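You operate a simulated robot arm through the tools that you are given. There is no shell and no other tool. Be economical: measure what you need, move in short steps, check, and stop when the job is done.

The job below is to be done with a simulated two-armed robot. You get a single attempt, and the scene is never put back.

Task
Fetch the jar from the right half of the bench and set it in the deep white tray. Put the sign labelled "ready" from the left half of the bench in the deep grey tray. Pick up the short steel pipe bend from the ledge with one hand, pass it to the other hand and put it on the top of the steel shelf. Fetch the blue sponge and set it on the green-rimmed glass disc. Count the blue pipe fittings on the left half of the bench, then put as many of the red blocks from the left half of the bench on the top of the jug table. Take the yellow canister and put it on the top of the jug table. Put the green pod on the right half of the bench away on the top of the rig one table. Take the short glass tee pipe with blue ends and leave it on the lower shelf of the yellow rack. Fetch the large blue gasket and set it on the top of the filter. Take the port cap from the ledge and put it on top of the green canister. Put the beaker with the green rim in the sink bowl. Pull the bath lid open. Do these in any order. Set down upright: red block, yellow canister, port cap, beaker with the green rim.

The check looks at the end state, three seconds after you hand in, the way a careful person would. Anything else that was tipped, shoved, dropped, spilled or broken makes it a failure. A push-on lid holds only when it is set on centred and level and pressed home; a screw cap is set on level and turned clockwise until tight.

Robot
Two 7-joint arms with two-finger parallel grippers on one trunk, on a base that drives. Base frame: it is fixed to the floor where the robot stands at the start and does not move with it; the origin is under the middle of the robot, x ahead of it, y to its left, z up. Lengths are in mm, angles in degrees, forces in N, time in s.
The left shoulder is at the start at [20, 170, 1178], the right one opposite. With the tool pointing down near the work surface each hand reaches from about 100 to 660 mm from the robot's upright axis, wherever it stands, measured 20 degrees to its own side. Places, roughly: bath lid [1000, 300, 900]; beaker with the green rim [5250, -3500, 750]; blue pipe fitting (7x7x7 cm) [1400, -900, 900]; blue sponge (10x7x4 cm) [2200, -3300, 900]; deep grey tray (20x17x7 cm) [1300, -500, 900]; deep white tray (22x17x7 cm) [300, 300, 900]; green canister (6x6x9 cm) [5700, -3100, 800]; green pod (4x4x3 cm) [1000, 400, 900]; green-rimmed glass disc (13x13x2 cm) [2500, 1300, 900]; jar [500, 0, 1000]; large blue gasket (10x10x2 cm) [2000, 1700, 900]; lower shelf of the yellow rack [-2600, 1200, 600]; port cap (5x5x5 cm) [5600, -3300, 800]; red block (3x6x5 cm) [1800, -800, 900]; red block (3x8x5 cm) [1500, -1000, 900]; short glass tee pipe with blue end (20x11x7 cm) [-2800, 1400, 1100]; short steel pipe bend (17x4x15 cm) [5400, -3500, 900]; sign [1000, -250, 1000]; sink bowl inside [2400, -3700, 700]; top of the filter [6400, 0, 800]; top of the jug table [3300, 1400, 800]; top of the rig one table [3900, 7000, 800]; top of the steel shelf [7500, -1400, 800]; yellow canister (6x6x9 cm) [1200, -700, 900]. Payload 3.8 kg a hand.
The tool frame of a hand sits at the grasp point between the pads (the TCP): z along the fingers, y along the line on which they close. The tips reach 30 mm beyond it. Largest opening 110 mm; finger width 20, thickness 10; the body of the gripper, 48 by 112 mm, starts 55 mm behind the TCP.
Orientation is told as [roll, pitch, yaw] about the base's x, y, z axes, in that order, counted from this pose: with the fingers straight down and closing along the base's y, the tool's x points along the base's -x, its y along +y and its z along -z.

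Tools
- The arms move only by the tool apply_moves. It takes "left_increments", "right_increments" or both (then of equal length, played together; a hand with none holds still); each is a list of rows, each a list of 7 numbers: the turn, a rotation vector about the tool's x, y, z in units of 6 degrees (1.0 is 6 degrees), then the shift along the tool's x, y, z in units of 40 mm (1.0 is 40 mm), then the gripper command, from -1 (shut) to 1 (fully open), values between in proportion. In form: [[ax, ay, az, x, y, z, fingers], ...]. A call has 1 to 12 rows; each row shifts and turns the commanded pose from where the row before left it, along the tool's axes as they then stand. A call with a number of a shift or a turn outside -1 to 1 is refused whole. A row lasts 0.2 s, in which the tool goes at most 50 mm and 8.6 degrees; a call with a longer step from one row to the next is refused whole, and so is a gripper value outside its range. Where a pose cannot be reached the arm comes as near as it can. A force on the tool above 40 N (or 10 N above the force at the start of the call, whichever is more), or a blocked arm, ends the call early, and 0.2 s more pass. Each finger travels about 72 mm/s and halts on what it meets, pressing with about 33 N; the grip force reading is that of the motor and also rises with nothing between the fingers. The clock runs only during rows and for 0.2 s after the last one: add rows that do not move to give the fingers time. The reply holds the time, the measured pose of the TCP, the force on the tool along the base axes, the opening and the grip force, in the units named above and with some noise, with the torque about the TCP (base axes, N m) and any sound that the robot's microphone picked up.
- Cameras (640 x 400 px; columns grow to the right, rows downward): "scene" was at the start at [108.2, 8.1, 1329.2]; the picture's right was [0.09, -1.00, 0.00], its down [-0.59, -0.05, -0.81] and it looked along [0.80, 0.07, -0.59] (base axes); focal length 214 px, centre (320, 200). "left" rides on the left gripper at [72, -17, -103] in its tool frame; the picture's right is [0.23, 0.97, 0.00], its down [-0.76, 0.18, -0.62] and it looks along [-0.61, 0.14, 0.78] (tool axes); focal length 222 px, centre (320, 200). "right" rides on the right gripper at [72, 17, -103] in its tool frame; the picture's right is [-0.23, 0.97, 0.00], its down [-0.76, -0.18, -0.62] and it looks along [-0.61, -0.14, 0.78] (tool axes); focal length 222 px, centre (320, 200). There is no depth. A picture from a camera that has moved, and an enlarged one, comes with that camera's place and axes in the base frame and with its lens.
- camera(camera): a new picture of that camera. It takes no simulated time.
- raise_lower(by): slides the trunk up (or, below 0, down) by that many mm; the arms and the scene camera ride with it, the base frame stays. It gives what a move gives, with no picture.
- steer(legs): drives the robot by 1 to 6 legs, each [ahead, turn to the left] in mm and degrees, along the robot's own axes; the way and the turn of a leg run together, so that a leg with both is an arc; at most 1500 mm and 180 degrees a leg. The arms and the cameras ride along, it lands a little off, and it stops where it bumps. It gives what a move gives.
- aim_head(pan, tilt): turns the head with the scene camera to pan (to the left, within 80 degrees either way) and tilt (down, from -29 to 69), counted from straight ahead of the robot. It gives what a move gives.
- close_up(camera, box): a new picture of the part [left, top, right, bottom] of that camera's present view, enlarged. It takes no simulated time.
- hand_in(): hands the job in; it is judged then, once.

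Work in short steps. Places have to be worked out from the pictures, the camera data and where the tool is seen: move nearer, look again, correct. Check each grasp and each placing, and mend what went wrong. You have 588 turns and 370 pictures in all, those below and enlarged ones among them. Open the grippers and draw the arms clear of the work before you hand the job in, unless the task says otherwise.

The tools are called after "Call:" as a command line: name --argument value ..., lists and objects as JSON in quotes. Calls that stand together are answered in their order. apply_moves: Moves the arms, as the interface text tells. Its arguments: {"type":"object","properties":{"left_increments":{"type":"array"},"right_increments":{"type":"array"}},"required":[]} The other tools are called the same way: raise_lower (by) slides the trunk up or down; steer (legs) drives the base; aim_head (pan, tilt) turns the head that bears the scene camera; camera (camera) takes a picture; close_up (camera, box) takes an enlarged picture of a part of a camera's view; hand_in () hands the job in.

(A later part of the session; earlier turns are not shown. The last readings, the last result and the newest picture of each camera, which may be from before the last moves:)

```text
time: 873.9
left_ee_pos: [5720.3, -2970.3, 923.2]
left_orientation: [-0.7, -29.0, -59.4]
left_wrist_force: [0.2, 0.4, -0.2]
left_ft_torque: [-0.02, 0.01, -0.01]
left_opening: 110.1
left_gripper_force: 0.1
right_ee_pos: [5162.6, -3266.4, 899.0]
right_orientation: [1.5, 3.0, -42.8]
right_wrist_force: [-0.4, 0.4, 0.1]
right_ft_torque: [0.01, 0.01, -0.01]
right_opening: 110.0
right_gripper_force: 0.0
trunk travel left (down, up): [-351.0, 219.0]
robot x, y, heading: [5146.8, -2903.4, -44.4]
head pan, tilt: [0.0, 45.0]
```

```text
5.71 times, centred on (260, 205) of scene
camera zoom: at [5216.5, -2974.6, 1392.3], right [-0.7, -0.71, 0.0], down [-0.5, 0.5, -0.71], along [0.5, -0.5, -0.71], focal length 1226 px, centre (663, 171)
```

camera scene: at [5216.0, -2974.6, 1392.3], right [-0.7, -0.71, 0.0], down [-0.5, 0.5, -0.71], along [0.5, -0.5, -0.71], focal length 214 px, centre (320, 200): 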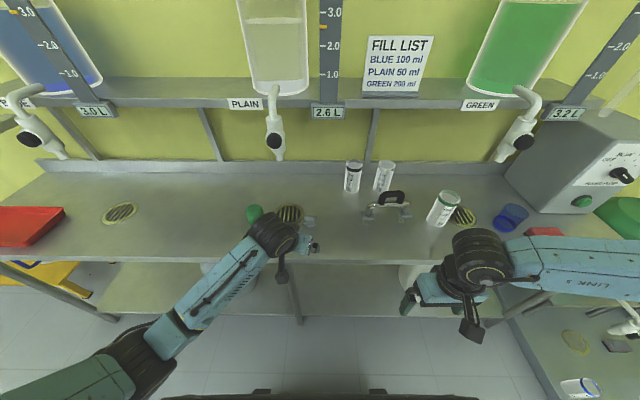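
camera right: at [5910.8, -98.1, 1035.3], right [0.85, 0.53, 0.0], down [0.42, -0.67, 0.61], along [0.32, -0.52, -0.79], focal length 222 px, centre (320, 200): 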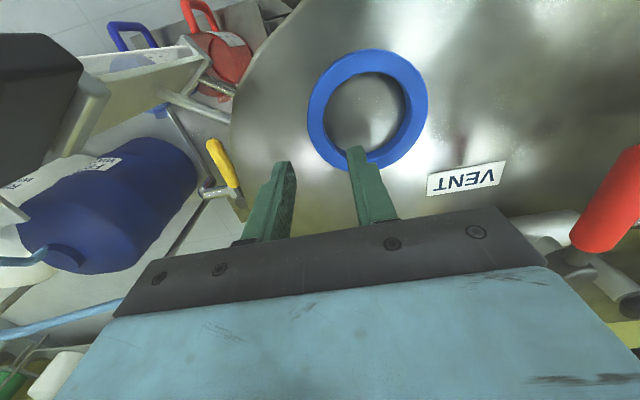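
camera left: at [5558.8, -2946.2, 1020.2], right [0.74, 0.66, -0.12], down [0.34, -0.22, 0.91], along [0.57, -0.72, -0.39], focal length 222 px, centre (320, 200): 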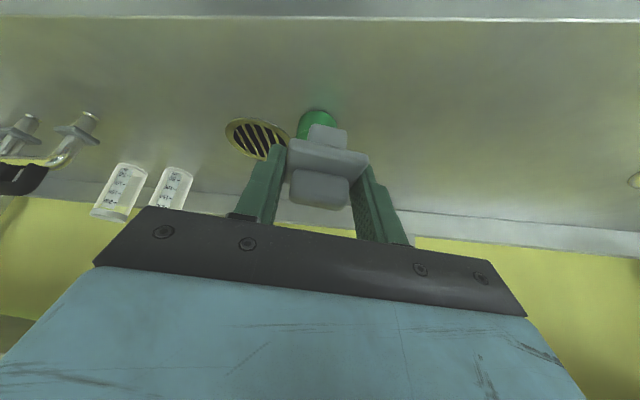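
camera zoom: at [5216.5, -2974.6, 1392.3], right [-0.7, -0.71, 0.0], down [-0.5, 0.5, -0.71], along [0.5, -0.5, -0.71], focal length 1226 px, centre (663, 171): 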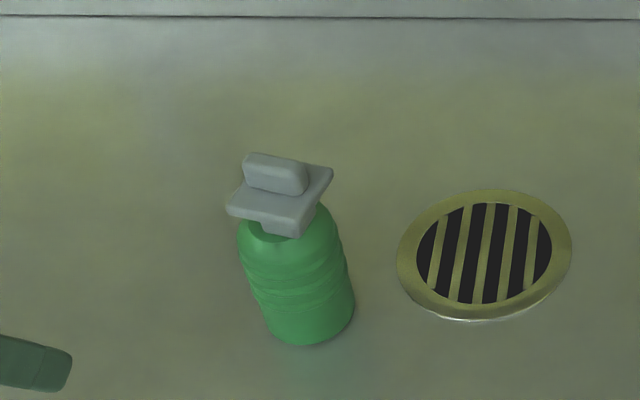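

The cap stands on the canister. I level the left hand and pull it in before moving the robot to the right, toward the pipe bend.

Call:
apply_moves --left_increments '[[0, 1, 0, 0.5, 0, -0.4, 1], [0, 1, 0, 0.5, 0, -0.4, 1], [0, 1, 0, 0.5, 0, -0.4, 1], [0, 1, 0, 0.5, 0, -0.4, 1], [0, 0.9, 0, 0.5, 0, -0.4, 1], [0, 0, -0.9, 0.8, 0, 0, 1], [0, 0, -0.9, 0.8, 0, 0, 1], [0, 0, -0.9, 0.8, 0, 0, 1]]'

Call:
steer --legs '[[-150, 0], [0, -90], [260, 0], [0, 90]]'

Call:
aim_head --pan 0 --tilt 40

Call:
camera --camera "scene"

```text
time: 875.7
left_ee_pos: [5605.3, -2787.1, 968.6]
left_orientation: [-0.6, 0.4, -43.8]
left_wrist_force: [0.2, 0.1, -0.1]
left_ft_torque: [-0.03, 0.0, 0.01]
left_opening: 109.8
left_gripper_force: 0.0
right_ee_pos: [5161.4, -3264.8, 898.7]
right_orientation: [1.7, 2.9, -42.8]
right_wrist_force: [-0.1, 0.4, -0.6]
right_ft_torque: [0.03, -0.04, -0.02]
right_opening: 109.8
right_gripper_force: 0.0
trunk travel left (down, up): [-351.0, 219.0]
robot x, y, heading: [5146.3, -2905.3, -44.3]
head pan, tilt: [0.0, 45.0]
```

```text
time: 886.2
left_ee_pos: [5316.2, -2868.8, 968.1]
left_orientation: [-0.5, 0.6, -43.9]
left_wrist_force: [-0.4, 0.2, -0.5]
left_ft_torque: [0.0, -0.02, 0.01]
left_opening: 110.0
left_gripper_force: 0.1
right_ee_pos: [4872.9, -3343.6, 898.0]
right_orientation: [1.7, 3.0, -43.0]
right_wrist_force: [-0.5, -0.4, 0.3]
right_ft_torque: [-0.01, -0.01, 0.01]
right_opening: 109.9
right_gripper_force: 0.1
trunk travel left (down, up): [-351.0, 219.0]
robot x, y, heading: [4853.2, -2979.4, -44.5]
head pan, tilt: [0.0, 45.0]
```

```text
time: 886.8
left_ee_pos: [5317.6, -2869.8, 968.8]
left_orientation: [-0.5, 0.5, -44.0]
left_wrist_force: [-0.4, 0.3, 0.6]
left_ft_torque: [-0.01, 0.04, 0.03]
left_opening: 110.0
left_gripper_force: 0.1
right_ee_pos: [4871.6, -3344.2, 899.3]
right_orientation: [1.7, 2.9, -43.1]
right_wrist_force: [-0.6, 1.3, 0.0]
right_ft_torque: [-0.03, -0.01, 0.02]
right_opening: 110.0
right_gripper_force: 0.0
trunk travel left (down, up): [-351.0, 219.0]
robot x, y, heading: [4854.1, -2981.6, -44.4]
head pan, tilt: [0.0, 40.0]
```

```text
146 pictures are left
camera scene: at [4929.2, -3056.0, 1399.5], right [-0.7, -0.71, 0.0], down [-0.46, 0.45, -0.77], along [0.54, -0.54, -0.64], focal length 214 px, centre (320, 200)
```

scene: 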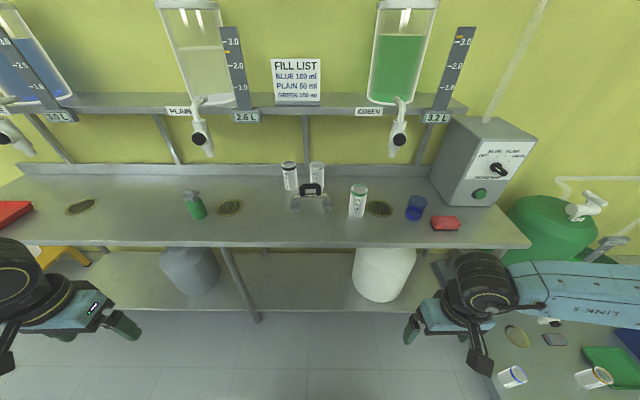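

The pipe bend stands at about (5404, -3486), well between two taps. I drive 240 mm nearer and look closely.

Call:
steer --legs '[[240, 0]]'

Call:
close_up --camera "scene" --box '[250, 170, 390, 280]'

```text
time: 888.6
left_ee_pos: [5489.6, -3036.0, 967.6]
left_orientation: [-0.5, 0.6, -43.7]
left_wrist_force: [-0.7, -0.6, 0.0]
left_ft_torque: [-0.02, -0.02, -0.02]
left_opening: 109.8
left_gripper_force: 0.0
right_ee_pos: [5046.1, -3514.3, 897.6]
right_orientation: [1.7, 3.0, -42.7]
right_wrist_force: [0.5, -0.7, 1.0]
right_ft_torque: [0.0, 0.03, -0.04]
right_opening: 109.7
right_gripper_force: 0.0
trunk travel left (down, up): [-351.0, 219.0]
robot x, y, heading: [5028.2, -3149.8, -44.6]
head pan, tilt: [0.0, 40.0]
```

```text
3.64 times, centred on (320, 225) of scene
camera zoom: at [5102.6, -3225.9, 1399.5], right [-0.7, -0.71, 0.0], down [-0.46, 0.45, -0.77], along [0.55, -0.54, -0.64], focal length 780 px, centre (320, 109)
```

zoom: 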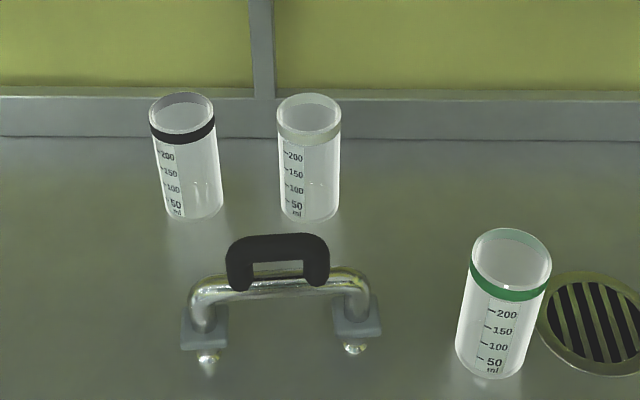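

Handle: about 78 mm wide, top z≈953, centred at (5401, -3472), pipe axis at 49°. I level the right hand and bring it above the handle at z≈1010.

Call:
apply_moves --right_increments '[[0.28, 0, 0, 0, 0, -0.93, 1], [0, -0.48, 0, 0, 0, -0.93, 1], [0, 0, -0.35, 0, 0, -0.93, 1], [0, 0, 0, -0.75, 0.827, 0, 1], [0, 0, 0, -0.75, 0.827, 0, 1], [0, 0, 0, -0.75, 0.827, 0, 1], [0, 0, 0, -0.75, 0.827, 0, 1], [0, 0, 0, -0.75, 0.827, 0, 1], [0, 0, 0, -0.75, 0.827, 0, 1], [0, 0, 0, -0.75, 0.827, 0, 1], [0, 0, 0, -0.75, 0.827, 0, 1], [0, 0, 0, 0, 0, 0, 1]]'

Call:
camera --camera "right"

```text
time: 891.2
left_ee_pos: [5487.8, -3038.5, 967.7]
left_orientation: [-0.5, 0.6, -43.7]
left_wrist_force: [0.3, -1.4, 1.1]
left_ft_torque: [0.0, -0.02, 0.02]
left_opening: 110.0
left_gripper_force: 0.1
right_ee_pos: [5404.0, -3474.0, 1010.0]
right_orientation: [0.0, 0.1, -40.5]
right_wrist_force: [0.9, -0.4, -0.4]
right_ft_torque: [0.02, -0.02, -0.02]
right_opening: 109.7
right_gripper_force: 0.1
trunk travel left (down, up): [-351.0, 219.0]
robot x, y, heading: [5025.8, -3151.5, -44.3]
head pan, tilt: [0.0, 40.0]
```

```text
144 pictures are left
camera right: at [5357.7, -3415.0, 1112.5], right [0.81, 0.59, 0.0], down [0.46, -0.63, 0.62], along [0.37, -0.5, -0.78], focal length 222 px, centre (320, 200)
```

right: 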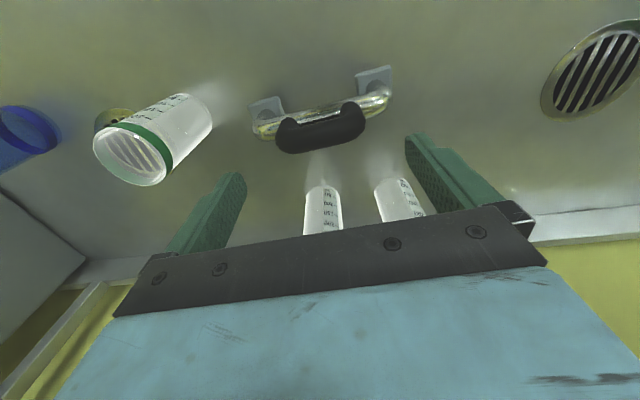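

Handle direction 52°, centre (5396, -3467). I correct, go down to z≈932 and look.

Call:
apply_moves --right_increments '[[0, 0, -0.47, 0.27, 0, 0, 1], [0, 0, 0, 0, 0, 0.65, 1], [0, 0, 0, 0, 0, 0.65, 1], [0, 0, 0, 0, 0, 0.65, 1], [0, 0, 0, 0, 0, 0, 1]]'

Call:
camera --camera "right"

```text
time: 892.4
left_ee_pos: [5488.8, -3037.4, 969.0]
left_orientation: [-0.5, 0.5, -43.7]
left_wrist_force: [0.4, 0.2, 0.3]
left_ft_torque: [-0.01, -0.01, 0.01]
left_opening: 109.9
left_gripper_force: 0.1
right_ee_pos: [5394.4, -3466.0, 932.1]
right_orientation: [0.0, -0.1, -37.7]
right_wrist_force: [0.0, -0.2, 0.3]
right_ft_torque: [0.02, -0.01, -0.03]
right_opening: 110.0
right_gripper_force: 0.1
trunk travel left (down, up): [-351.0, 219.0]
robot x, y, heading: [5025.6, -3153.2, -44.1]
head pan, tilt: [0.0, 40.0]
```

```text
143 pictures are left
camera right: at [5346.2, -3408.6, 1035.8], right [0.78, 0.63, 0.0], down [0.49, -0.61, 0.62], along [0.39, -0.48, -0.78], focal length 222 px, centre (320, 200)
```

right: 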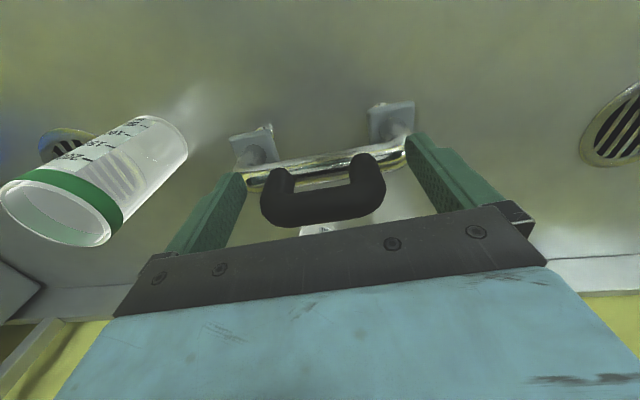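

The handle's posts lie between the fingers. I close and lift 60 mm.

Call:
apply_moves --right_increments '[[0, 0, 0, 0, 0, 0, -1], [0, 0, 0, 0, 0, 0, -1], [0, 0, 0, 0, 0, 0, -1], [0, 0, 0, 0, 0, -0.3, -1], [0, 0, 0, 0, 0, -0.6, -1], [0, 0, 0, 0, 0, -0.6, -1], [0, 0, 0, 0, 0, 0, -1]]'

Call:
camera --camera "right"

```text
time: 894.0
left_ee_pos: [5489.0, -3036.3, 967.1]
left_orientation: [-0.5, 0.4, -43.7]
left_wrist_force: [0.3, -0.1, 0.1]
left_ft_torque: [0.0, 0.05, -0.01]
left_opening: 110.1
left_gripper_force: 0.0
right_ee_pos: [5395.1, -3465.8, 991.9]
right_orientation: [0.1, 0.1, -37.8]
right_wrist_force: [0.4, -0.4, -2.1]
right_ft_torque: [0.01, 0.02, -0.02]
right_opening: 80.1
right_gripper_force: 32.7
trunk travel left (down, up): [-351.0, 219.0]
robot x, y, heading: [5026.1, -3152.3, -44.0]
head pan, tilt: [0.0, 40.0]
```

```text
142 pictures are left
camera right: at [5346.3, -3408.7, 1095.7], right [0.78, 0.63, 0.0], down [0.49, -0.61, 0.62], along [0.39, -0.48, -0.78], focal length 222 px, centre (320, 200)
```

right: 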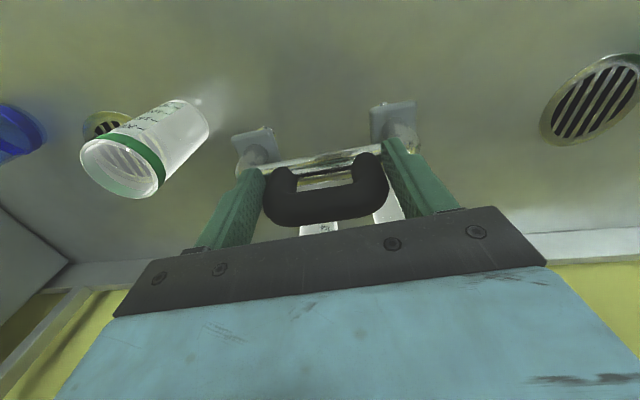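

It is light (about 2 N). I back the robot 350 mm clear of the bench for the handover in free space.

Call:
steer --legs '[[-350, 0]]'

Call:
apply_moves --left_increments '[[0, -1, -0.5, 0, 0, 0, 1], [0, -1, -0.5, 0, 0, 0, 1], [0, -1, 0, 0, 0, 0, 1], [0, -1, 0, 0, 0, 0, 1], [0, -1, 0, 0, 0, 0, 1], [0, -1, 0, 0, 0, 0, 1], [0, -1, 0, 0, 0, 0, 1], [0, -1, 0, 0, 0, 0, 1], [0, -1, 0, 0, 0, 0, 1], [0, -1, 0, 0, 0, 0, 1]]' --right_increments '[[0, 0, 0, 0, 0, -0.6, -1], [0, 0, 0, 0, 0, -0.6, -1], [0, 0, 0, 0, 0, -0.6, -1], [0, 0, 0, 0, 0, -0.6, -1], [0, 0, 0, 0, 0, 0, -1], [0, 0, 0, 0, 0, 0, -1], [0, 0, 0, 0, 0, 0, -1], [0, 0, 0, 0, 0, 0, -1], [0, 0, 0, 0, 0, 0, -1], [0, 0, 0, 0, 0, 0, -1]]'

Call:
camera --camera "scene"

Call:
camera --camera "left"

```text
time: 896.3
left_ee_pos: [5240.5, -2792.8, 968.0]
left_orientation: [-0.6, 0.5, -43.8]
left_wrist_force: [-0.7, 0.5, 0.3]
left_ft_torque: [-0.01, -0.03, 0.01]
left_opening: 110.3
left_gripper_force: 0.1
right_ee_pos: [5143.5, -3221.7, 991.1]
right_orientation: [0.0, -0.1, -38.1]
right_wrist_force: [-0.2, -0.9, -3.3]
right_ft_torque: [0.01, 0.01, -0.03]
right_opening: 80.5
right_gripper_force: 33.0
trunk travel left (down, up): [-351.0, 219.0]
robot x, y, heading: [4774.6, -2903.1, -44.8]
head pan, tilt: [0.0, 40.0]
```

```text
time: 898.5
left_ee_pos: [5250.3, -2791.7, 962.3]
left_orientation: [-2.0, -59.5, -36.3]
left_wrist_force: [-0.6, 0.0, -0.6]
left_ft_torque: [0.01, 0.01, 0.01]
left_opening: 109.9
left_gripper_force: 0.0
left hand out of reach, approached as far as the arm can: row 5, 6
right_ee_pos: [5142.6, -3222.3, 1087.4]
right_orientation: [0.0, 0.1, -38.2]
right_wrist_force: [0.1, -0.7, -2.2]
right_ft_torque: [0.0, 0.05, 0.0]
right_opening: 80.5
right_gripper_force: 33.0
trunk travel left (down, up): [-351.0, 219.0]
robot x, y, heading: [4777.6, -2906.5, -44.7]
head pan, tilt: [0.0, 40.0]
```

```text
141 pictures are left
camera scene: at [4852.0, -2980.3, 1399.6], right [-0.7, -0.71, 0.0], down [-0.46, 0.45, -0.77], along [0.55, -0.54, -0.64], focal length 214 px, centre (320, 200)
```

scene: 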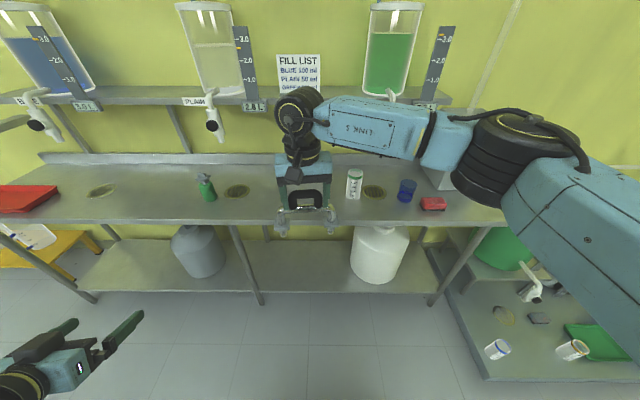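

```text
140 pictures are left
camera left: at [5140.7, -2727.8, 953.2], right [0.51, 0.84, -0.21], down [0.0, 0.25, 0.97], along [0.86, -0.49, 0.12], focal length 222 px, centre (320, 200)
```

left: 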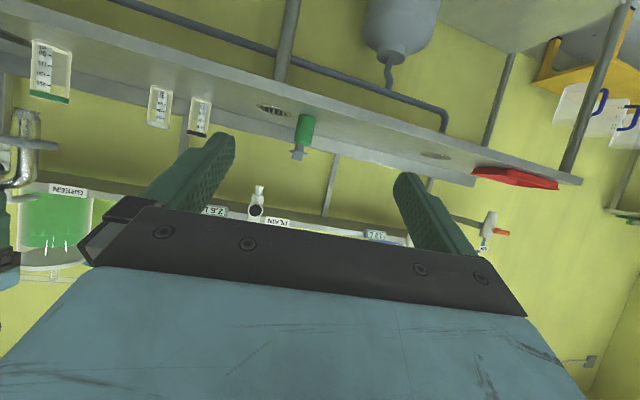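

The left hand leans as wished. I bring it in front of the pipe's left leg, 110 mm short of it.

Call:
apply_moves --left_increments '[[0, 0, 0, -0.175, -0.87, 0.072, 0.27], [0, 0, 0, -0.175, -0.87, 0.072, 0.27], [0, 0, 0, -0.175, -0.87, 0.072, 0.27], [0, 0, 0, -0.175, -0.87, 0.072, 0.27], [0, 0, 0, -0.175, -0.87, 0.072, 0.27], [0, 0, 0, -0.175, -0.87, 0.072, 0.27], [0, 0, 0, -0.175, -0.87, 0.072, 0.27], [0, 0, 0, -0.175, -0.87, 0.072, 0.27], [0, 0, 0, -0.175, -0.87, 0.072, 0.27], [0, 0, 0, -0.175, -0.87, 0.072, 0.27], [0, 0, 0, 0, 0, 0, 0.27]]'

Call:
camera --camera "left"

Call:
camera --camera "scene"

```text
time: 901.1
left_ee_pos: [5121.2, -3082.0, 973.6]
left_orientation: [9.0, -60.5, -46.6]
left_wrist_force: [-0.2, -0.7, 0.0]
left_ft_torque: [0.0, 0.01, -0.01]
left_opening: 70.1
left_gripper_force: 0.1
left hand out of reach, approached as far as the arm can: row 1, 2, 3, 4
right_ee_pos: [5142.6, -3222.8, 1087.6]
right_orientation: [-0.1, 0.1, -38.0]
right_wrist_force: [-0.4, -0.4, -1.7]
right_ft_torque: [-0.01, 0.03, 0.0]
right_opening: 80.3
right_gripper_force: 33.4
trunk travel left (down, up): [-351.0, 219.0]
robot x, y, heading: [4776.3, -2908.8, -44.5]
head pan, tilt: [0.0, 40.0]
stopped in row 11 (left hand): the arm was blocked; the commanded pose is now the measured one
```

```text
139 pictures are left
camera left: at [5012.4, -3014.8, 959.2], right [0.53, 0.84, -0.12], down [-0.07, 0.19, 0.98], along [0.85, -0.51, 0.16], focal length 222 px, centre (320, 200)
```

left: 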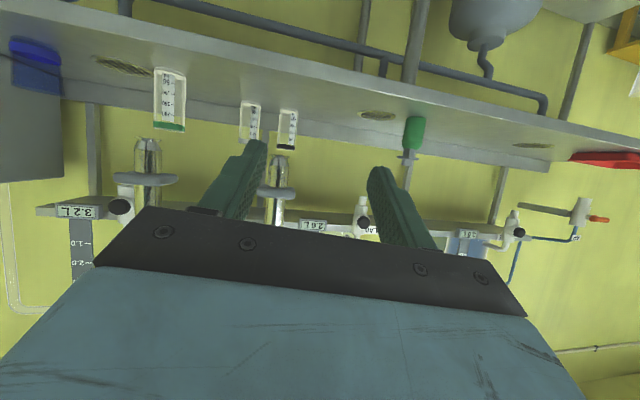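

```text
138 pictures are left
camera scene: at [4852.4, -2980.2, 1399.6], right [-0.7, -0.71, 0.0], down [-0.46, 0.45, -0.77], along [0.54, -0.54, -0.64], focal length 214 px, centre (320, 200)
```

scene: 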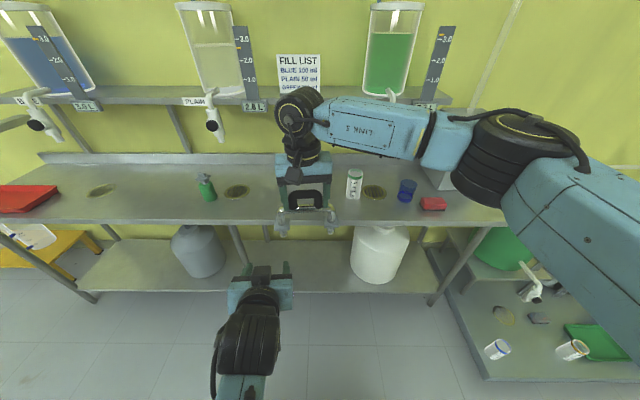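

The left elbow was blocked close to the body. I bring the pipe 110 mm further left with the right hand instead, and straighten the left hand.

Call:
apply_moves --right_increments '[[0, 0, 0, 0, 0, 0, -1], [0, 0, 0, 0, 0, 0, -1], [0, 0, 0, 0, 0.7, 0, -1], [0, 0, 0, 0, 0.7, 0, -1], [0, 0, 0, 0, 0.7, 0, -1], [0, 0, 0, 0, 0.7, 0, -1]]' --left_increments '[[0, 0, 0, 0.3, 0.8, -0.3, 0.27], [0, 0, 0, 0.3, 0.8, -0.3, 0.27], [0, 0, 0, 0, 0.8, 0, 0.27], [0, 0, 0, 0, 0.8, 0, 0.27], [0, 0, 0, 0, 0, 0, 0.27], [0, 0, 0, 0, 0, 0, 0.27]]'

Call:
camera --camera "scene"

```text
time: 902.5
left_ee_pos: [5180.4, -2968.6, 961.2]
left_orientation: [8.6, -60.6, -46.2]
left_wrist_force: [0.8, -0.8, 0.1]
left_ft_torque: [-0.02, 0.0, -0.02]
left_opening: 70.1
left_gripper_force: 0.0
left hand out of reach, approached as far as the arm can: row 3, 4
right_ee_pos: [5212.7, -3132.8, 1087.9]
right_orientation: [-0.1, 0.1, -38.1]
right_wrist_force: [0.4, -0.4, -2.7]
right_ft_torque: [0.02, 0.02, 0.0]
right_opening: 80.3
right_gripper_force: 33.1
trunk travel left (down, up): [-351.0, 219.0]
robot x, y, heading: [4779.3, -2907.5, -44.5]
head pan, tilt: [0.0, 40.0]
```

```text
137 pictures are left
camera scene: at [4852.9, -2979.1, 1399.6], right [-0.7, -0.71, 0.0], down [-0.46, 0.45, -0.77], along [0.54, -0.54, -0.64], focal length 214 px, centre (320, 200)
```

scene: 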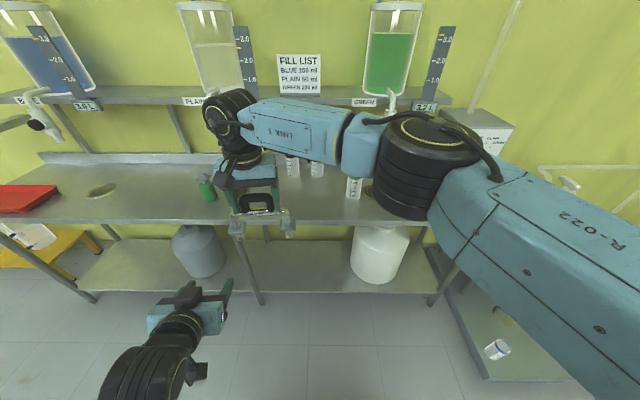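

The geometry works now: left tool-y is along the pipe. The left leg is at about (5251, -3083, 1008). I move in front of it and look.

Call:
apply_moves --left_increments '[[0, 0, 0, -0.715, -0.57, 0, 0.27], [0, 0, 0, -0.715, -0.57, 0, 0.27], [0, 0, 0, 0, 0, 0, 0.27]]'

Call:
camera --camera "left"

```text
time: 903.3
left_ee_pos: [5172.1, -3027.5, 1004.6]
left_orientation: [8.7, -60.3, -46.3]
left_wrist_force: [-0.2, 0.2, 0.2]
left_ft_torque: [0.0, 0.02, -0.02]
left_opening: 69.8
left_gripper_force: 0.1
left hand out of reach, approached as far as the arm can: row 1
right_ee_pos: [5212.5, -3133.7, 1087.1]
right_orientation: [0.0, 0.2, -38.1]
right_wrist_force: [-0.4, 0.9, -2.5]
right_ft_torque: [-0.04, 0.0, -0.01]
right_opening: 80.4
right_gripper_force: 33.1
trunk travel left (down, up): [-351.0, 219.0]
robot x, y, heading: [4776.4, -2906.0, -44.8]
head pan, tilt: [0.0, 40.0]
```

```text
136 pictures are left
camera left: at [5064.0, -2960.9, 991.3], right [0.53, 0.84, -0.13], down [-0.07, 0.19, 0.98], along [0.84, -0.51, 0.16], focal length 222 px, centre (320, 200)
```

left: 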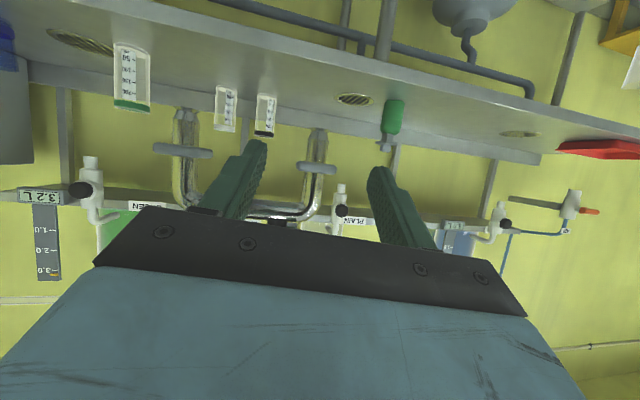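

The left leg is aligned between the fingers. I advance onto it.

Call:
apply_moves --left_increments '[[0, 0, 0, -0.437, 0.055, 0.68, 0.27], [0, 0, 0, -0.437, 0.055, 0.68, 0.27], [0, 0, 0, -0.437, 0.055, 0.68, 0.27], [0, 0, 0, 0, 0, 0, 0.27]]'

Call:
camera --camera "left"

Call:
close_up --camera "scene" --box '[160, 160, 320, 320]'

```text
time: 904.3
left_ee_pos: [5249.4, -3082.7, 1010.9]
left_orientation: [8.7, -60.4, -46.3]
left_wrist_force: [-0.1, 0.4, -0.1]
left_ft_torque: [0.0, -0.03, -0.02]
left_opening: 69.9
left_gripper_force: 0.0
right_ee_pos: [5211.3, -3134.5, 1087.7]
right_orientation: [0.0, 0.0, -38.1]
right_wrist_force: [-0.1, -0.1, -2.1]
right_ft_torque: [0.07, 0.01, 0.0]
right_opening: 80.3
right_gripper_force: 31.9
trunk travel left (down, up): [-351.0, 219.0]
robot x, y, heading: [4775.4, -2908.1, -44.7]
head pan, tilt: [0.0, 40.0]
```

```text
135 pictures are left
camera left: at [5142.0, -3017.3, 997.5], right [0.53, 0.84, -0.13], down [-0.07, 0.19, 0.98], along [0.84, -0.51, 0.16], focal length 222 px, centre (320, 200)
```

left: 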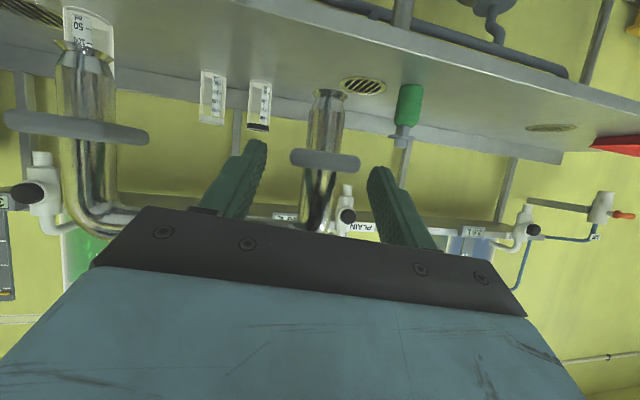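

```text
2.50 times, centred on (240, 240) of scene
camera zoom: at [4851.8, -2979.9, 1399.6], right [-0.7, -0.71, 0.0], down [-0.46, 0.45, -0.77], along [0.55, -0.54, -0.64], focal length 536 px, centre (520, 100)
```

zoom: 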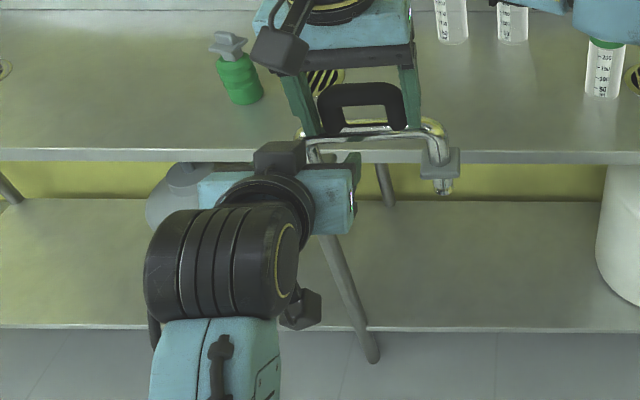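

The leg is at the grasp point. I close the left hand on it.

Call:
apply_moves --left_increments '[[0, 0, 0, 0, 0, 0, -1], [0, 0, 0, 0, 0, 0, -1], [0, 0, 0, 0, 0, 0, -1], [0, 0, 0, 0, 0, 0, -1]]'

Call:
camera --camera "left"

```text
time: 905.3
left_ee_pos: [5250.4, -3083.7, 1010.5]
left_orientation: [8.6, -60.5, -46.4]
left_wrist_force: [-0.5, -1.3, -0.1]
left_ft_torque: [-0.25, 0.26, -0.73]
left_opening: 40.1
left_gripper_force: 32.9
right_ee_pos: [5211.9, -3134.5, 1087.1]
right_orientation: [0.0, 0.0, -38.0]
right_wrist_force: [0.2, 0.3, -1.5]
right_ft_torque: [0.22, -0.25, 0.72]
right_opening: 80.4
right_gripper_force: 32.9
trunk travel left (down, up): [-351.0, 219.0]
robot x, y, heading: [4782.5, -2904.3, -44.6]
head pan, tilt: [0.0, 40.0]
```

```text
133 pictures are left
camera left: at [5142.0, -3017.5, 997.3], right [0.53, 0.84, -0.13], down [-0.07, 0.19, 0.98], along [0.84, -0.51, 0.16], focal length 222 px, centre (320, 200)
```

left: 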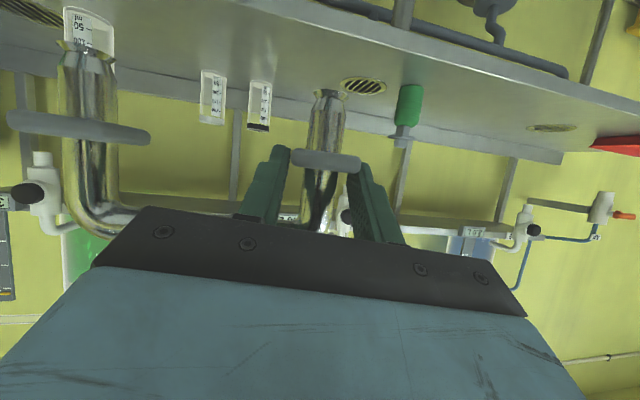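

It grips the foot flange (40 mm) firmly. Now the right hand opens and rises.

Call:
apply_moves --right_increments '[[0, 0, 0, 0, 0, 0, 0.6], [0, 0, 0, 0, 0, 0, 0.75], [0, 0, 0, 0, 0, 0, 0.75], [0, 0, 0, 0, 0, -0.6, 0.75], [0, 0, 0, 0, 0, -0.9, 0.75], [0, 0, 0, 0, 0, -0.9, 0.75], [0, 0, 0, 0, 0, -0.9, 0.75], [0, 0, 0, 0, 0, 0, 0.75]]'

Call:
camera --camera "left"

Call:
camera --camera "scene"

```text
time: 907.1
left_ee_pos: [5250.2, -3084.2, 1011.3]
left_orientation: [8.7, -60.3, -46.5]
left_wrist_force: [0.3, 0.3, -0.7]
left_ft_torque: [0.15, -0.04, 0.01]
left_opening: 39.4
left_gripper_force: 33.1
right_ee_pos: [5213.4, -3134.4, 1219.8]
right_orientation: [0.0, 0.1, -38.2]
right_wrist_force: [0.1, 0.1, 0.1]
right_ft_torque: [0.02, 0.03, 0.0]
right_opening: 96.6
right_gripper_force: 0.0
trunk travel left (down, up): [-351.0, 219.0]
robot x, y, heading: [4776.3, -2912.9, -44.4]
head pan, tilt: [0.0, 40.0]
```

```text
132 pictures are left
camera left: at [5142.2, -3017.7, 997.1], right [0.53, 0.84, -0.12], down [-0.07, 0.19, 0.98], along [0.84, -0.51, 0.16], focal length 222 px, centre (320, 200)
```

left: 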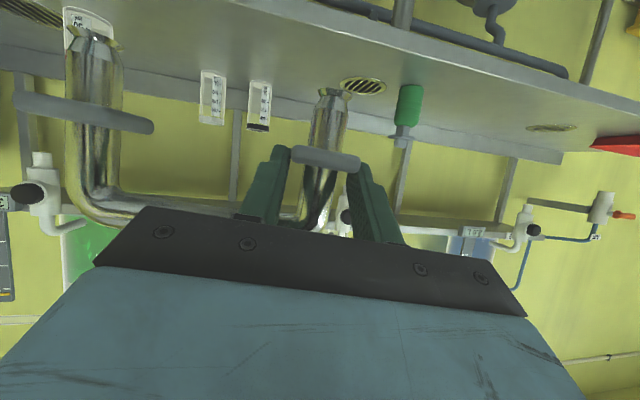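

```text
131 pictures are left
camera scene: at [4852.4, -2980.7, 1399.5], right [-0.7, -0.71, 0.0], down [-0.46, 0.45, -0.77], along [0.54, -0.54, -0.64], focal length 214 px, centre (320, 200)
```

scene: 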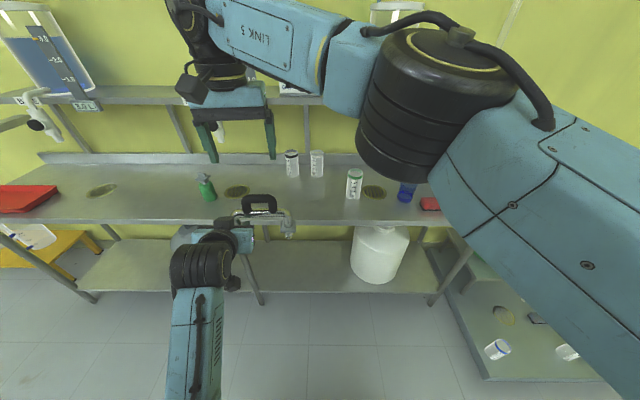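

The handover is done; the left hand holds the pipe. I drive along toward the steel shelf (about (7400, -1500)), stopping to look.

Call:
steer --legs '[[0, 90], [1050, 0], [1050, 0], [0, -60]]'

Call:
aim_head --pan 5 --tilt 25

Call:
camera --camera "scene"

```text
time: 924.0
left_ee_pos: [6738.5, -1321.7, 1009.8]
left_orientation: [8.7, -60.4, -16.6]
left_wrist_force: [-0.1, 0.2, -0.6]
left_ft_torque: [0.14, 0.01, -0.03]
left_opening: 39.6
left_gripper_force: 32.9
right_ee_pos: [6729.9, -1384.0, 1219.0]
right_orientation: [0.0, 0.1, -8.3]
right_wrist_force: [0.5, 0.0, 0.3]
right_ft_torque: [0.02, -0.01, -0.06]
right_opening: 96.3
right_gripper_force: 0.0
trunk travel left (down, up): [-351.0, 219.0]
robot x, y, heading: [6243.0, -1403.8, -14.9]
head pan, tilt: [0.0, 40.0]
```

```text
time: 924.8
left_ee_pos: [6738.0, -1321.4, 1011.1]
left_orientation: [8.7, -60.3, -16.6]
left_wrist_force: [0.3, 0.0, -1.2]
left_ft_torque: [0.16, -0.01, 0.0]
left_opening: 39.8
left_gripper_force: 33.2
right_ee_pos: [6730.1, -1384.2, 1219.6]
right_orientation: [0.0, 0.1, -8.3]
right_wrist_force: [-0.4, 0.0, -0.1]
right_ft_torque: [-0.01, 0.0, 0.0]
right_opening: 96.3
right_gripper_force: 0.0
trunk travel left (down, up): [-351.0, 219.0]
robot x, y, heading: [6237.9, -1403.7, -14.9]
head pan, tilt: [5.0, 25.0]
```

```text
130 pictures are left
camera scene: at [6349.6, -1423.1, 1422.8], right [-0.17, -0.99, 0.0], down [-0.42, 0.07, -0.91], along [0.89, -0.16, -0.42], focal length 214 px, centre (320, 200)
```

scene: 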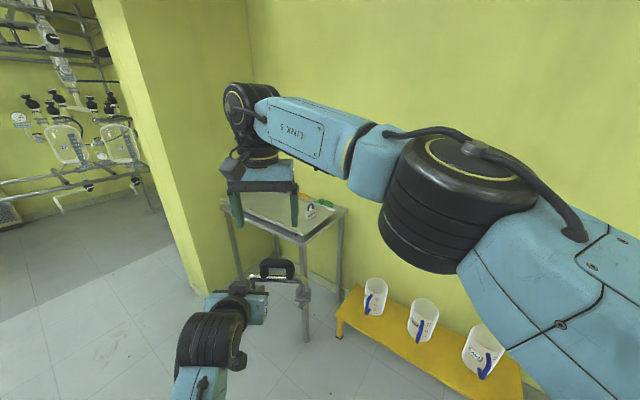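

Call:
apply_moves --right_increments '[[0, 0, 0, 0.5, -0.9, 0, 1], [0, 0, 0, 0.5, -0.9, 0, 1], [0, 0, 0, 0.5, -0.9, 0, 1], [0, 0, 0, 0.5, -0.9, 0, 1], [0, 0, 0, 0, -0.9, 0, 1], [0, 0, 0, 0, -0.9, 0, 1]]'

Call:
close_up --camera "scene" --box '[180, 150, 380, 350]'

```text
time: 926.2
left_ee_pos: [6738.1, -1321.8, 1011.0]
left_orientation: [8.8, -60.4, -16.7]
left_wrist_force: [0.0, -0.9, -0.5]
left_ft_torque: [0.17, 0.01, -0.01]
left_opening: 39.4
left_gripper_force: 33.3
right_ee_pos: [6620.7, -1587.3, 1220.1]
right_orientation: [0.0, 0.0, -8.3]
right_wrist_force: [-0.1, -0.6, -0.7]
right_ft_torque: [0.02, -0.03, 0.03]
right_opening: 110.1
right_gripper_force: 0.0
trunk travel left (down, up): [-351.0, 219.0]
robot x, y, heading: [6237.2, -1401.8, -14.9]
head pan, tilt: [5.0, 25.0]
```

```text
2.00 times, centred on (280, 250) of scene
camera zoom: at [6349.1, -1424.1, 1422.9], right [-0.17, -0.99, 0.0], down [-0.42, 0.07, -0.91], along [0.89, -0.15, -0.42], focal length 429 px, centre (400, 100)
```

zoom: 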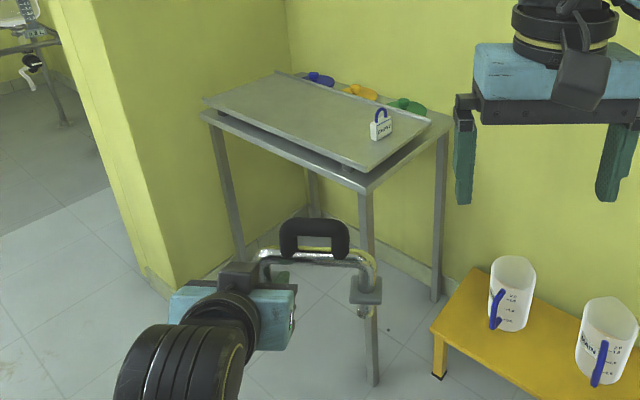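

The shelf's front edge is at s≈6150 with a sign on its right part; I'll put the pipe left of it. I drive to the station in front of it.

Call:
steer --legs '[[0, 33.5], [860, 0], [0, -63.5]]'

Call:
aim_head --pan 10 --tilt 40

Call:
camera --camera "scene"

```text
time: 935.1
left_ee_pos: [7525.5, -1297.7, 1011.3]
left_orientation: [8.8, -60.5, -46.1]
left_wrist_force: [0.2, 0.6, 0.2]
left_ft_torque: [0.14, -0.05, -0.03]
left_opening: 39.7
left_gripper_force: 33.1
right_ee_pos: [7294.9, -1471.8, 1219.1]
right_orientation: [0.0, 0.0, -37.6]
right_wrist_force: [-0.2, -0.9, -1.2]
right_ft_torque: [0.03, 0.0, 0.0]
right_opening: 109.9
right_gripper_force: 0.1
trunk travel left (down, up): [-351.0, 219.0]
robot x, y, heading: [7054.1, -1123.8, -44.2]
head pan, tilt: [5.0, 25.0]
```

```text
time: 935.9
left_ee_pos: [7525.5, -1297.8, 1009.4]
left_orientation: [8.8, -60.4, -46.1]
left_wrist_force: [-1.2, 0.6, 0.8]
left_ft_torque: [0.12, -0.08, 0.01]
left_opening: 39.5
left_gripper_force: 32.9
right_ee_pos: [7294.9, -1472.7, 1218.8]
right_orientation: [0.0, 0.1, -37.7]
right_wrist_force: [-0.4, 0.1, -0.6]
right_ft_torque: [0.0, -0.01, 0.0]
right_opening: 110.2
right_gripper_force: 0.0
trunk travel left (down, up): [-351.0, 219.0]
robot x, y, heading: [7050.8, -1120.2, -44.3]
head pan, tilt: [10.0, 40.0]
```

```text
128 pictures are left
camera scene: at [7136.8, -1185.2, 1399.6], right [-0.56, -0.83, 0.0], down [-0.53, 0.36, -0.77], along [0.63, -0.43, -0.64], focal length 214 px, centre (320, 200)
```

scene: 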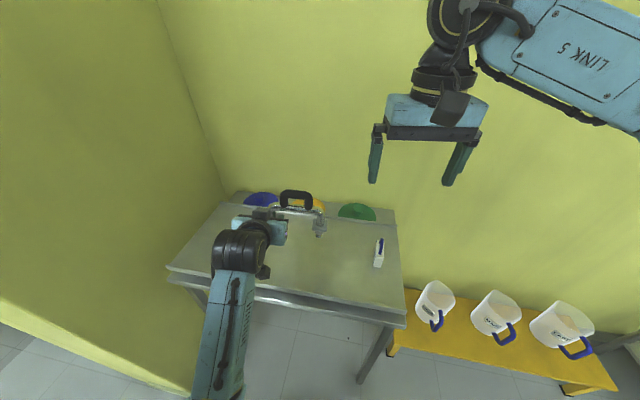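

The pipe is over a free part of the shelf's top. I lower the trunk in steps.

Call:
raise_lower --by -105

Call:
close_up --camera "scene" --box '[160, 110, 420, 300]'

```text
time: 937.3
left_ee_pos: [7524.7, -1297.9, 905.7]
left_orientation: [8.8, -60.4, -46.0]
left_wrist_force: [1.8, -0.7, 1.3]
left_ft_torque: [-0.18, 0.02, 0.12]
left_opening: 39.6
left_gripper_force: 32.9
right_ee_pos: [7295.9, -1471.8, 1114.3]
right_orientation: [-0.1, 0.0, -37.7]
right_wrist_force: [-0.1, -0.4, -0.5]
right_ft_torque: [0.0, -0.01, 0.01]
right_opening: 110.0
right_gripper_force: 0.1
trunk travel left (down, up): [-246.0, 324.0]
robot x, y, heading: [7049.0, -1123.3, -44.4]
head pan, tilt: [10.0, 40.0]
```

```text
2.11 times, centred on (290, 205) of scene
camera zoom: at [7136.8, -1185.1, 1294.7], right [-0.56, -0.83, 0.0], down [-0.53, 0.36, -0.77], along [0.63, -0.43, -0.64], focal length 452 px, centre (383, 190)
```

zoom: 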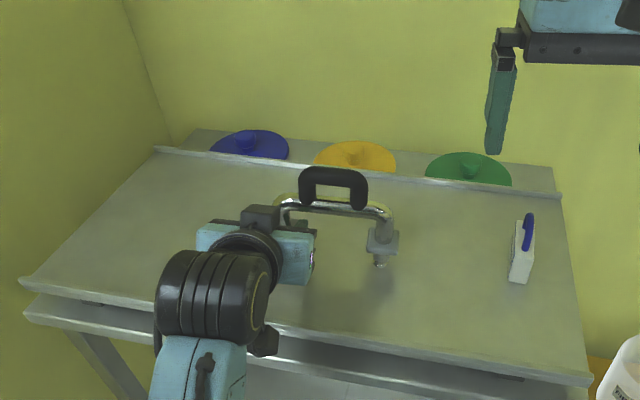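

Call:
raise_lower --by -3

Call:
raise_lower --by -3

Call:
close_up --camera "scene" --box '[250, 170, 350, 250]'

```text
time: 937.8
left_ee_pos: [7525.8, -1296.9, 903.9]
left_orientation: [8.8, -60.5, -46.0]
left_wrist_force: [1.2, 1.7, 3.7]
left_ft_torque: [-0.43, 0.23, 0.11]
left_opening: 39.3
left_gripper_force: 32.5
right_ee_pos: [7295.5, -1470.5, 1111.2]
right_orientation: [0.0, 0.0, -37.7]
right_wrist_force: [0.4, 0.1, -0.1]
right_ft_torque: [-0.02, -0.04, -0.03]
right_opening: 110.4
right_gripper_force: 0.1
trunk travel left (down, up): [-243.0, 327.0]
robot x, y, heading: [7050.8, -1121.8, -44.2]
head pan, tilt: [10.0, 40.0]
```

```text
time: 938.3
left_ee_pos: [7526.0, -1297.1, 900.6]
left_orientation: [8.8, -60.4, -46.0]
left_wrist_force: [1.9, 2.0, 5.2]
left_ft_torque: [-0.54, 0.28, 0.1]
left_opening: 39.4
left_gripper_force: 33.3
right_ee_pos: [7293.3, -1470.2, 1108.1]
right_orientation: [0.0, 0.0, -37.7]
right_wrist_force: [-0.5, -0.2, 0.8]
right_ft_torque: [0.01, -0.02, 0.0]
right_opening: 110.0
right_gripper_force: 0.0
trunk travel left (down, up): [-240.0, 330.0]
robot x, y, heading: [7052.6, -1123.7, -44.3]
head pan, tilt: [10.0, 40.0]
```

```text
5.00 times, centred on (300, 210) of scene
camera zoom: at [7136.6, -1184.7, 1288.6], right [-0.56, -0.83, 0.0], down [-0.53, 0.36, -0.77], along [0.63, -0.43, -0.64], focal length 1072 px, centre (420, 150)
```

zoom: 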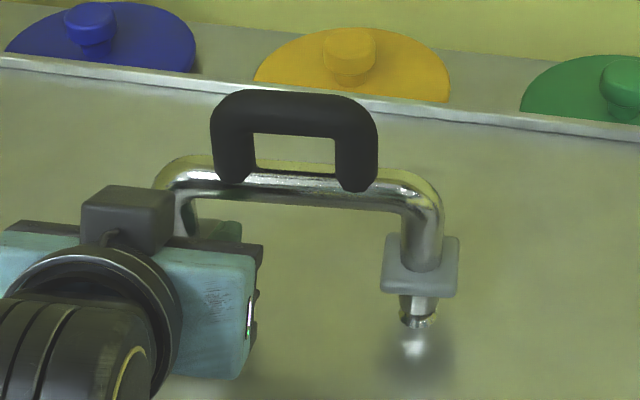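

The right foot touches first (pipe slightly tilted). I keep lowering gently until the left foot rests too.

Call:
raise_lower --by -4

Call:
raise_lower --by -4

Call:
raise_lower --by -4

```text
time: 938.9
left_ee_pos: [7525.8, -1298.9, 895.0]
left_orientation: [8.8, -60.4, -46.1]
left_wrist_force: [1.4, 1.4, 4.0]
left_ft_torque: [-0.44, 0.26, 0.09]
left_opening: 39.6
left_gripper_force: 32.8
right_ee_pos: [7294.6, -1470.9, 1103.0]
right_orientation: [0.0, 0.0, -37.7]
right_wrist_force: [-0.4, 0.4, -0.6]
right_ft_torque: [-0.01, -0.03, -0.03]
right_opening: 110.1
right_gripper_force: 0.0
trunk travel left (down, up): [-236.0, 334.0]
robot x, y, heading: [7052.0, -1121.3, -44.2]
head pan, tilt: [10.0, 40.0]
```

```text
time: 939.4
left_ee_pos: [7525.3, -1296.5, 894.8]
left_orientation: [8.9, -60.8, -46.2]
left_wrist_force: [0.2, 4.2, 16.5]
left_ft_torque: [-0.34, 0.07, 0.0]
left_opening: 40.0
left_gripper_force: 33.4
right_ee_pos: [7293.0, -1470.0, 1100.7]
right_orientation: [0.1, 0.0, -37.7]
right_wrist_force: [0.3, 0.5, 0.3]
right_ft_torque: [0.02, 0.02, 0.0]
right_opening: 109.8
right_gripper_force: 0.0
trunk travel left (down, up): [-232.0, 338.0]
robot x, y, heading: [7049.7, -1124.5, -44.6]
head pan, tilt: [10.0, 40.0]
```

```text
time: 939.9
left_ee_pos: [7524.9, -1296.8, 893.4]
left_orientation: [9.1, -61.3, -46.2]
left_wrist_force: [1.6, 4.9, 30.5]
left_ft_torque: [-0.3, -0.3, -0.08]
left_opening: 39.7
left_gripper_force: 32.9
right_ee_pos: [7292.4, -1469.9, 1096.9]
right_orientation: [0.0, -0.1, -37.7]
right_wrist_force: [0.1, -1.0, 0.4]
right_ft_torque: [-0.01, -0.03, 0.01]
right_opening: 110.1
right_gripper_force: 0.0
trunk travel left (down, up): [-228.0, 342.0]
robot x, y, heading: [7049.7, -1122.3, -44.0]
head pan, tilt: [10.0, 40.0]
```

Both feet rest (z≈840). I raise 2 mm, open gently and draw straight back.

Call:
raise_lower --by 3

Call:
apply_moves --left_increments '[[0, 0, 0, 0, 0, 0, -0.22], [0, 0, 0, 0, 0, 0, -0.12], [0, 0, 0, 0, 0, 0, 0.0], [0, 0, 0, 0, 0, 0, 0.15], [0, 0, 0, 0, 0, 0, 0.15]]'

Call:
close_up --camera "scene" --box '[230, 150, 360, 250]'

```text
time: 940.4
left_ee_pos: [7526.0, -1296.7, 893.2]
left_orientation: [8.8, -61.0, -46.1]
left_wrist_force: [5.7, 1.2, 22.9]
left_ft_torque: [-0.34, -0.41, -0.02]
left_opening: 39.7
left_gripper_force: 32.8
right_ee_pos: [7293.9, -1470.5, 1099.6]
right_orientation: [0.0, 0.1, -37.7]
right_wrist_force: [0.1, -0.4, -0.4]
right_ft_torque: [0.03, 0.0, -0.01]
right_opening: 110.0
right_gripper_force: 0.1
trunk travel left (down, up): [-231.0, 339.0]
robot x, y, heading: [7051.2, -1124.4, -44.6]
head pan, tilt: [10.0, 40.0]
```

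```text
time: 941.6
left_ee_pos: [7525.9, -1297.8, 890.4]
left_orientation: [8.7, -60.4, -46.1]
left_wrist_force: [0.2, -0.2, -1.9]
left_ft_torque: [0.04, -0.06, -0.01]
left_opening: 63.2
left_gripper_force: 0.4
right_ee_pos: [7293.8, -1470.4, 1100.0]
right_orientation: [0.0, 0.0, -37.7]
right_wrist_force: [-0.8, -0.1, 0.1]
right_ft_torque: [-0.03, -0.02, -0.02]
right_opening: 110.0
right_gripper_force: 0.1
trunk travel left (down, up): [-231.0, 339.0]
robot x, y, heading: [7050.7, -1125.1, -44.2]
head pan, tilt: [10.0, 40.0]
```

```text
4.00 times, centred on (295, 200) of scene
camera zoom: at [7136.8, -1185.2, 1279.6], right [-0.56, -0.83, 0.0], down [-0.53, 0.36, -0.77], along [0.63, -0.43, -0.64], focal length 858 px, centre (420, 200)
```

zoom: 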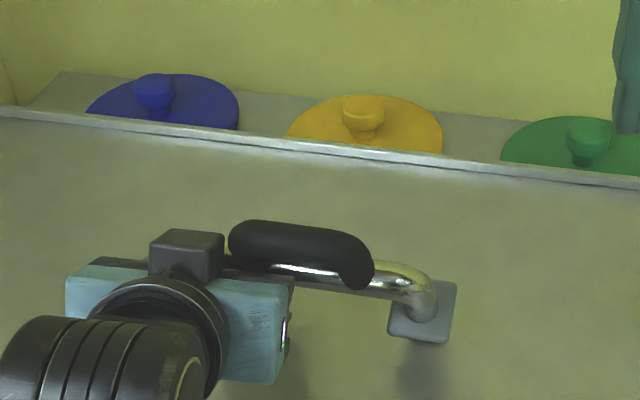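

The pipe has tipped toward me and leans on the hand (its feet are small). I hold it again at once and look.

Call:
apply_moves --left_increments '[[0, 0, 0, 0, 0, 0, -1], [0, 0, 0, 0, 0, 0, -1], [0, 0, 0, 0, 0, 0, -1]]'

Call:
camera --camera "left"

Call:
camera --camera "right"

```text
time: 942.4
left_ee_pos: [7525.7, -1298.2, 892.4]
left_orientation: [8.7, -60.4, -46.0]
left_wrist_force: [-0.6, 0.1, 0.1]
left_ft_torque: [-0.14, 0.04, -0.1]
left_opening: 39.8
left_gripper_force: 32.9
right_ee_pos: [7294.6, -1471.7, 1099.3]
right_orientation: [0.0, -0.1, -37.7]
right_wrist_force: [0.0, -0.5, 0.2]
right_ft_torque: [-0.01, 0.02, -0.01]
right_opening: 110.2
right_gripper_force: 0.0
trunk travel left (down, up): [-231.0, 339.0]
robot x, y, heading: [7054.1, -1124.3, -44.2]
head pan, tilt: [10.0, 40.0]
```

```text
124 pictures are left
camera left: at [7417.3, -1231.9, 877.3], right [0.53, 0.84, -0.12], down [-0.07, 0.19, 0.98], along [0.85, -0.51, 0.16], focal length 222 px, centre (320, 200)
```

left: 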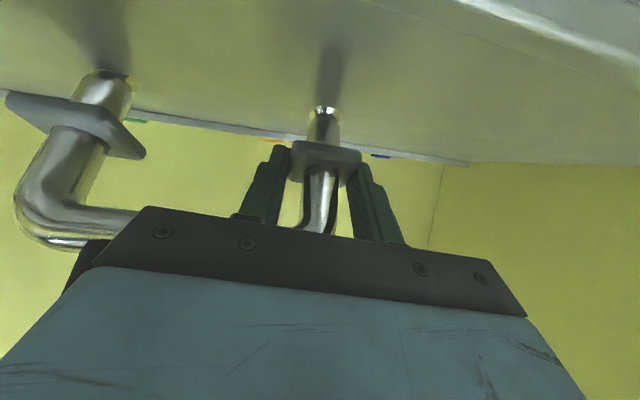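

```text
123 pictures are left
camera right: at [7246.4, -1414.0, 1202.8], right [0.78, 0.63, 0.0], down [0.49, -0.61, 0.62], along [0.39, -0.48, -0.78], focal length 222 px, centre (320, 200)
```

right: 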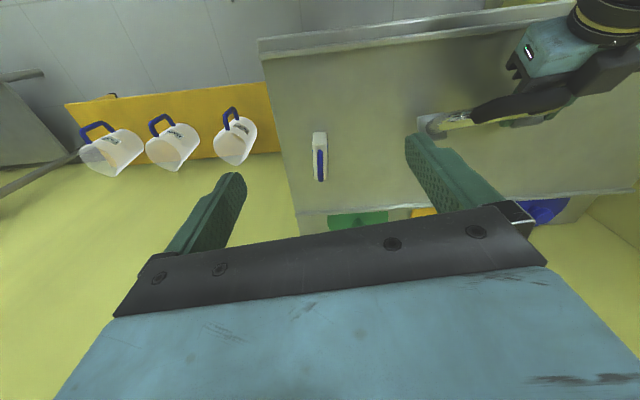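

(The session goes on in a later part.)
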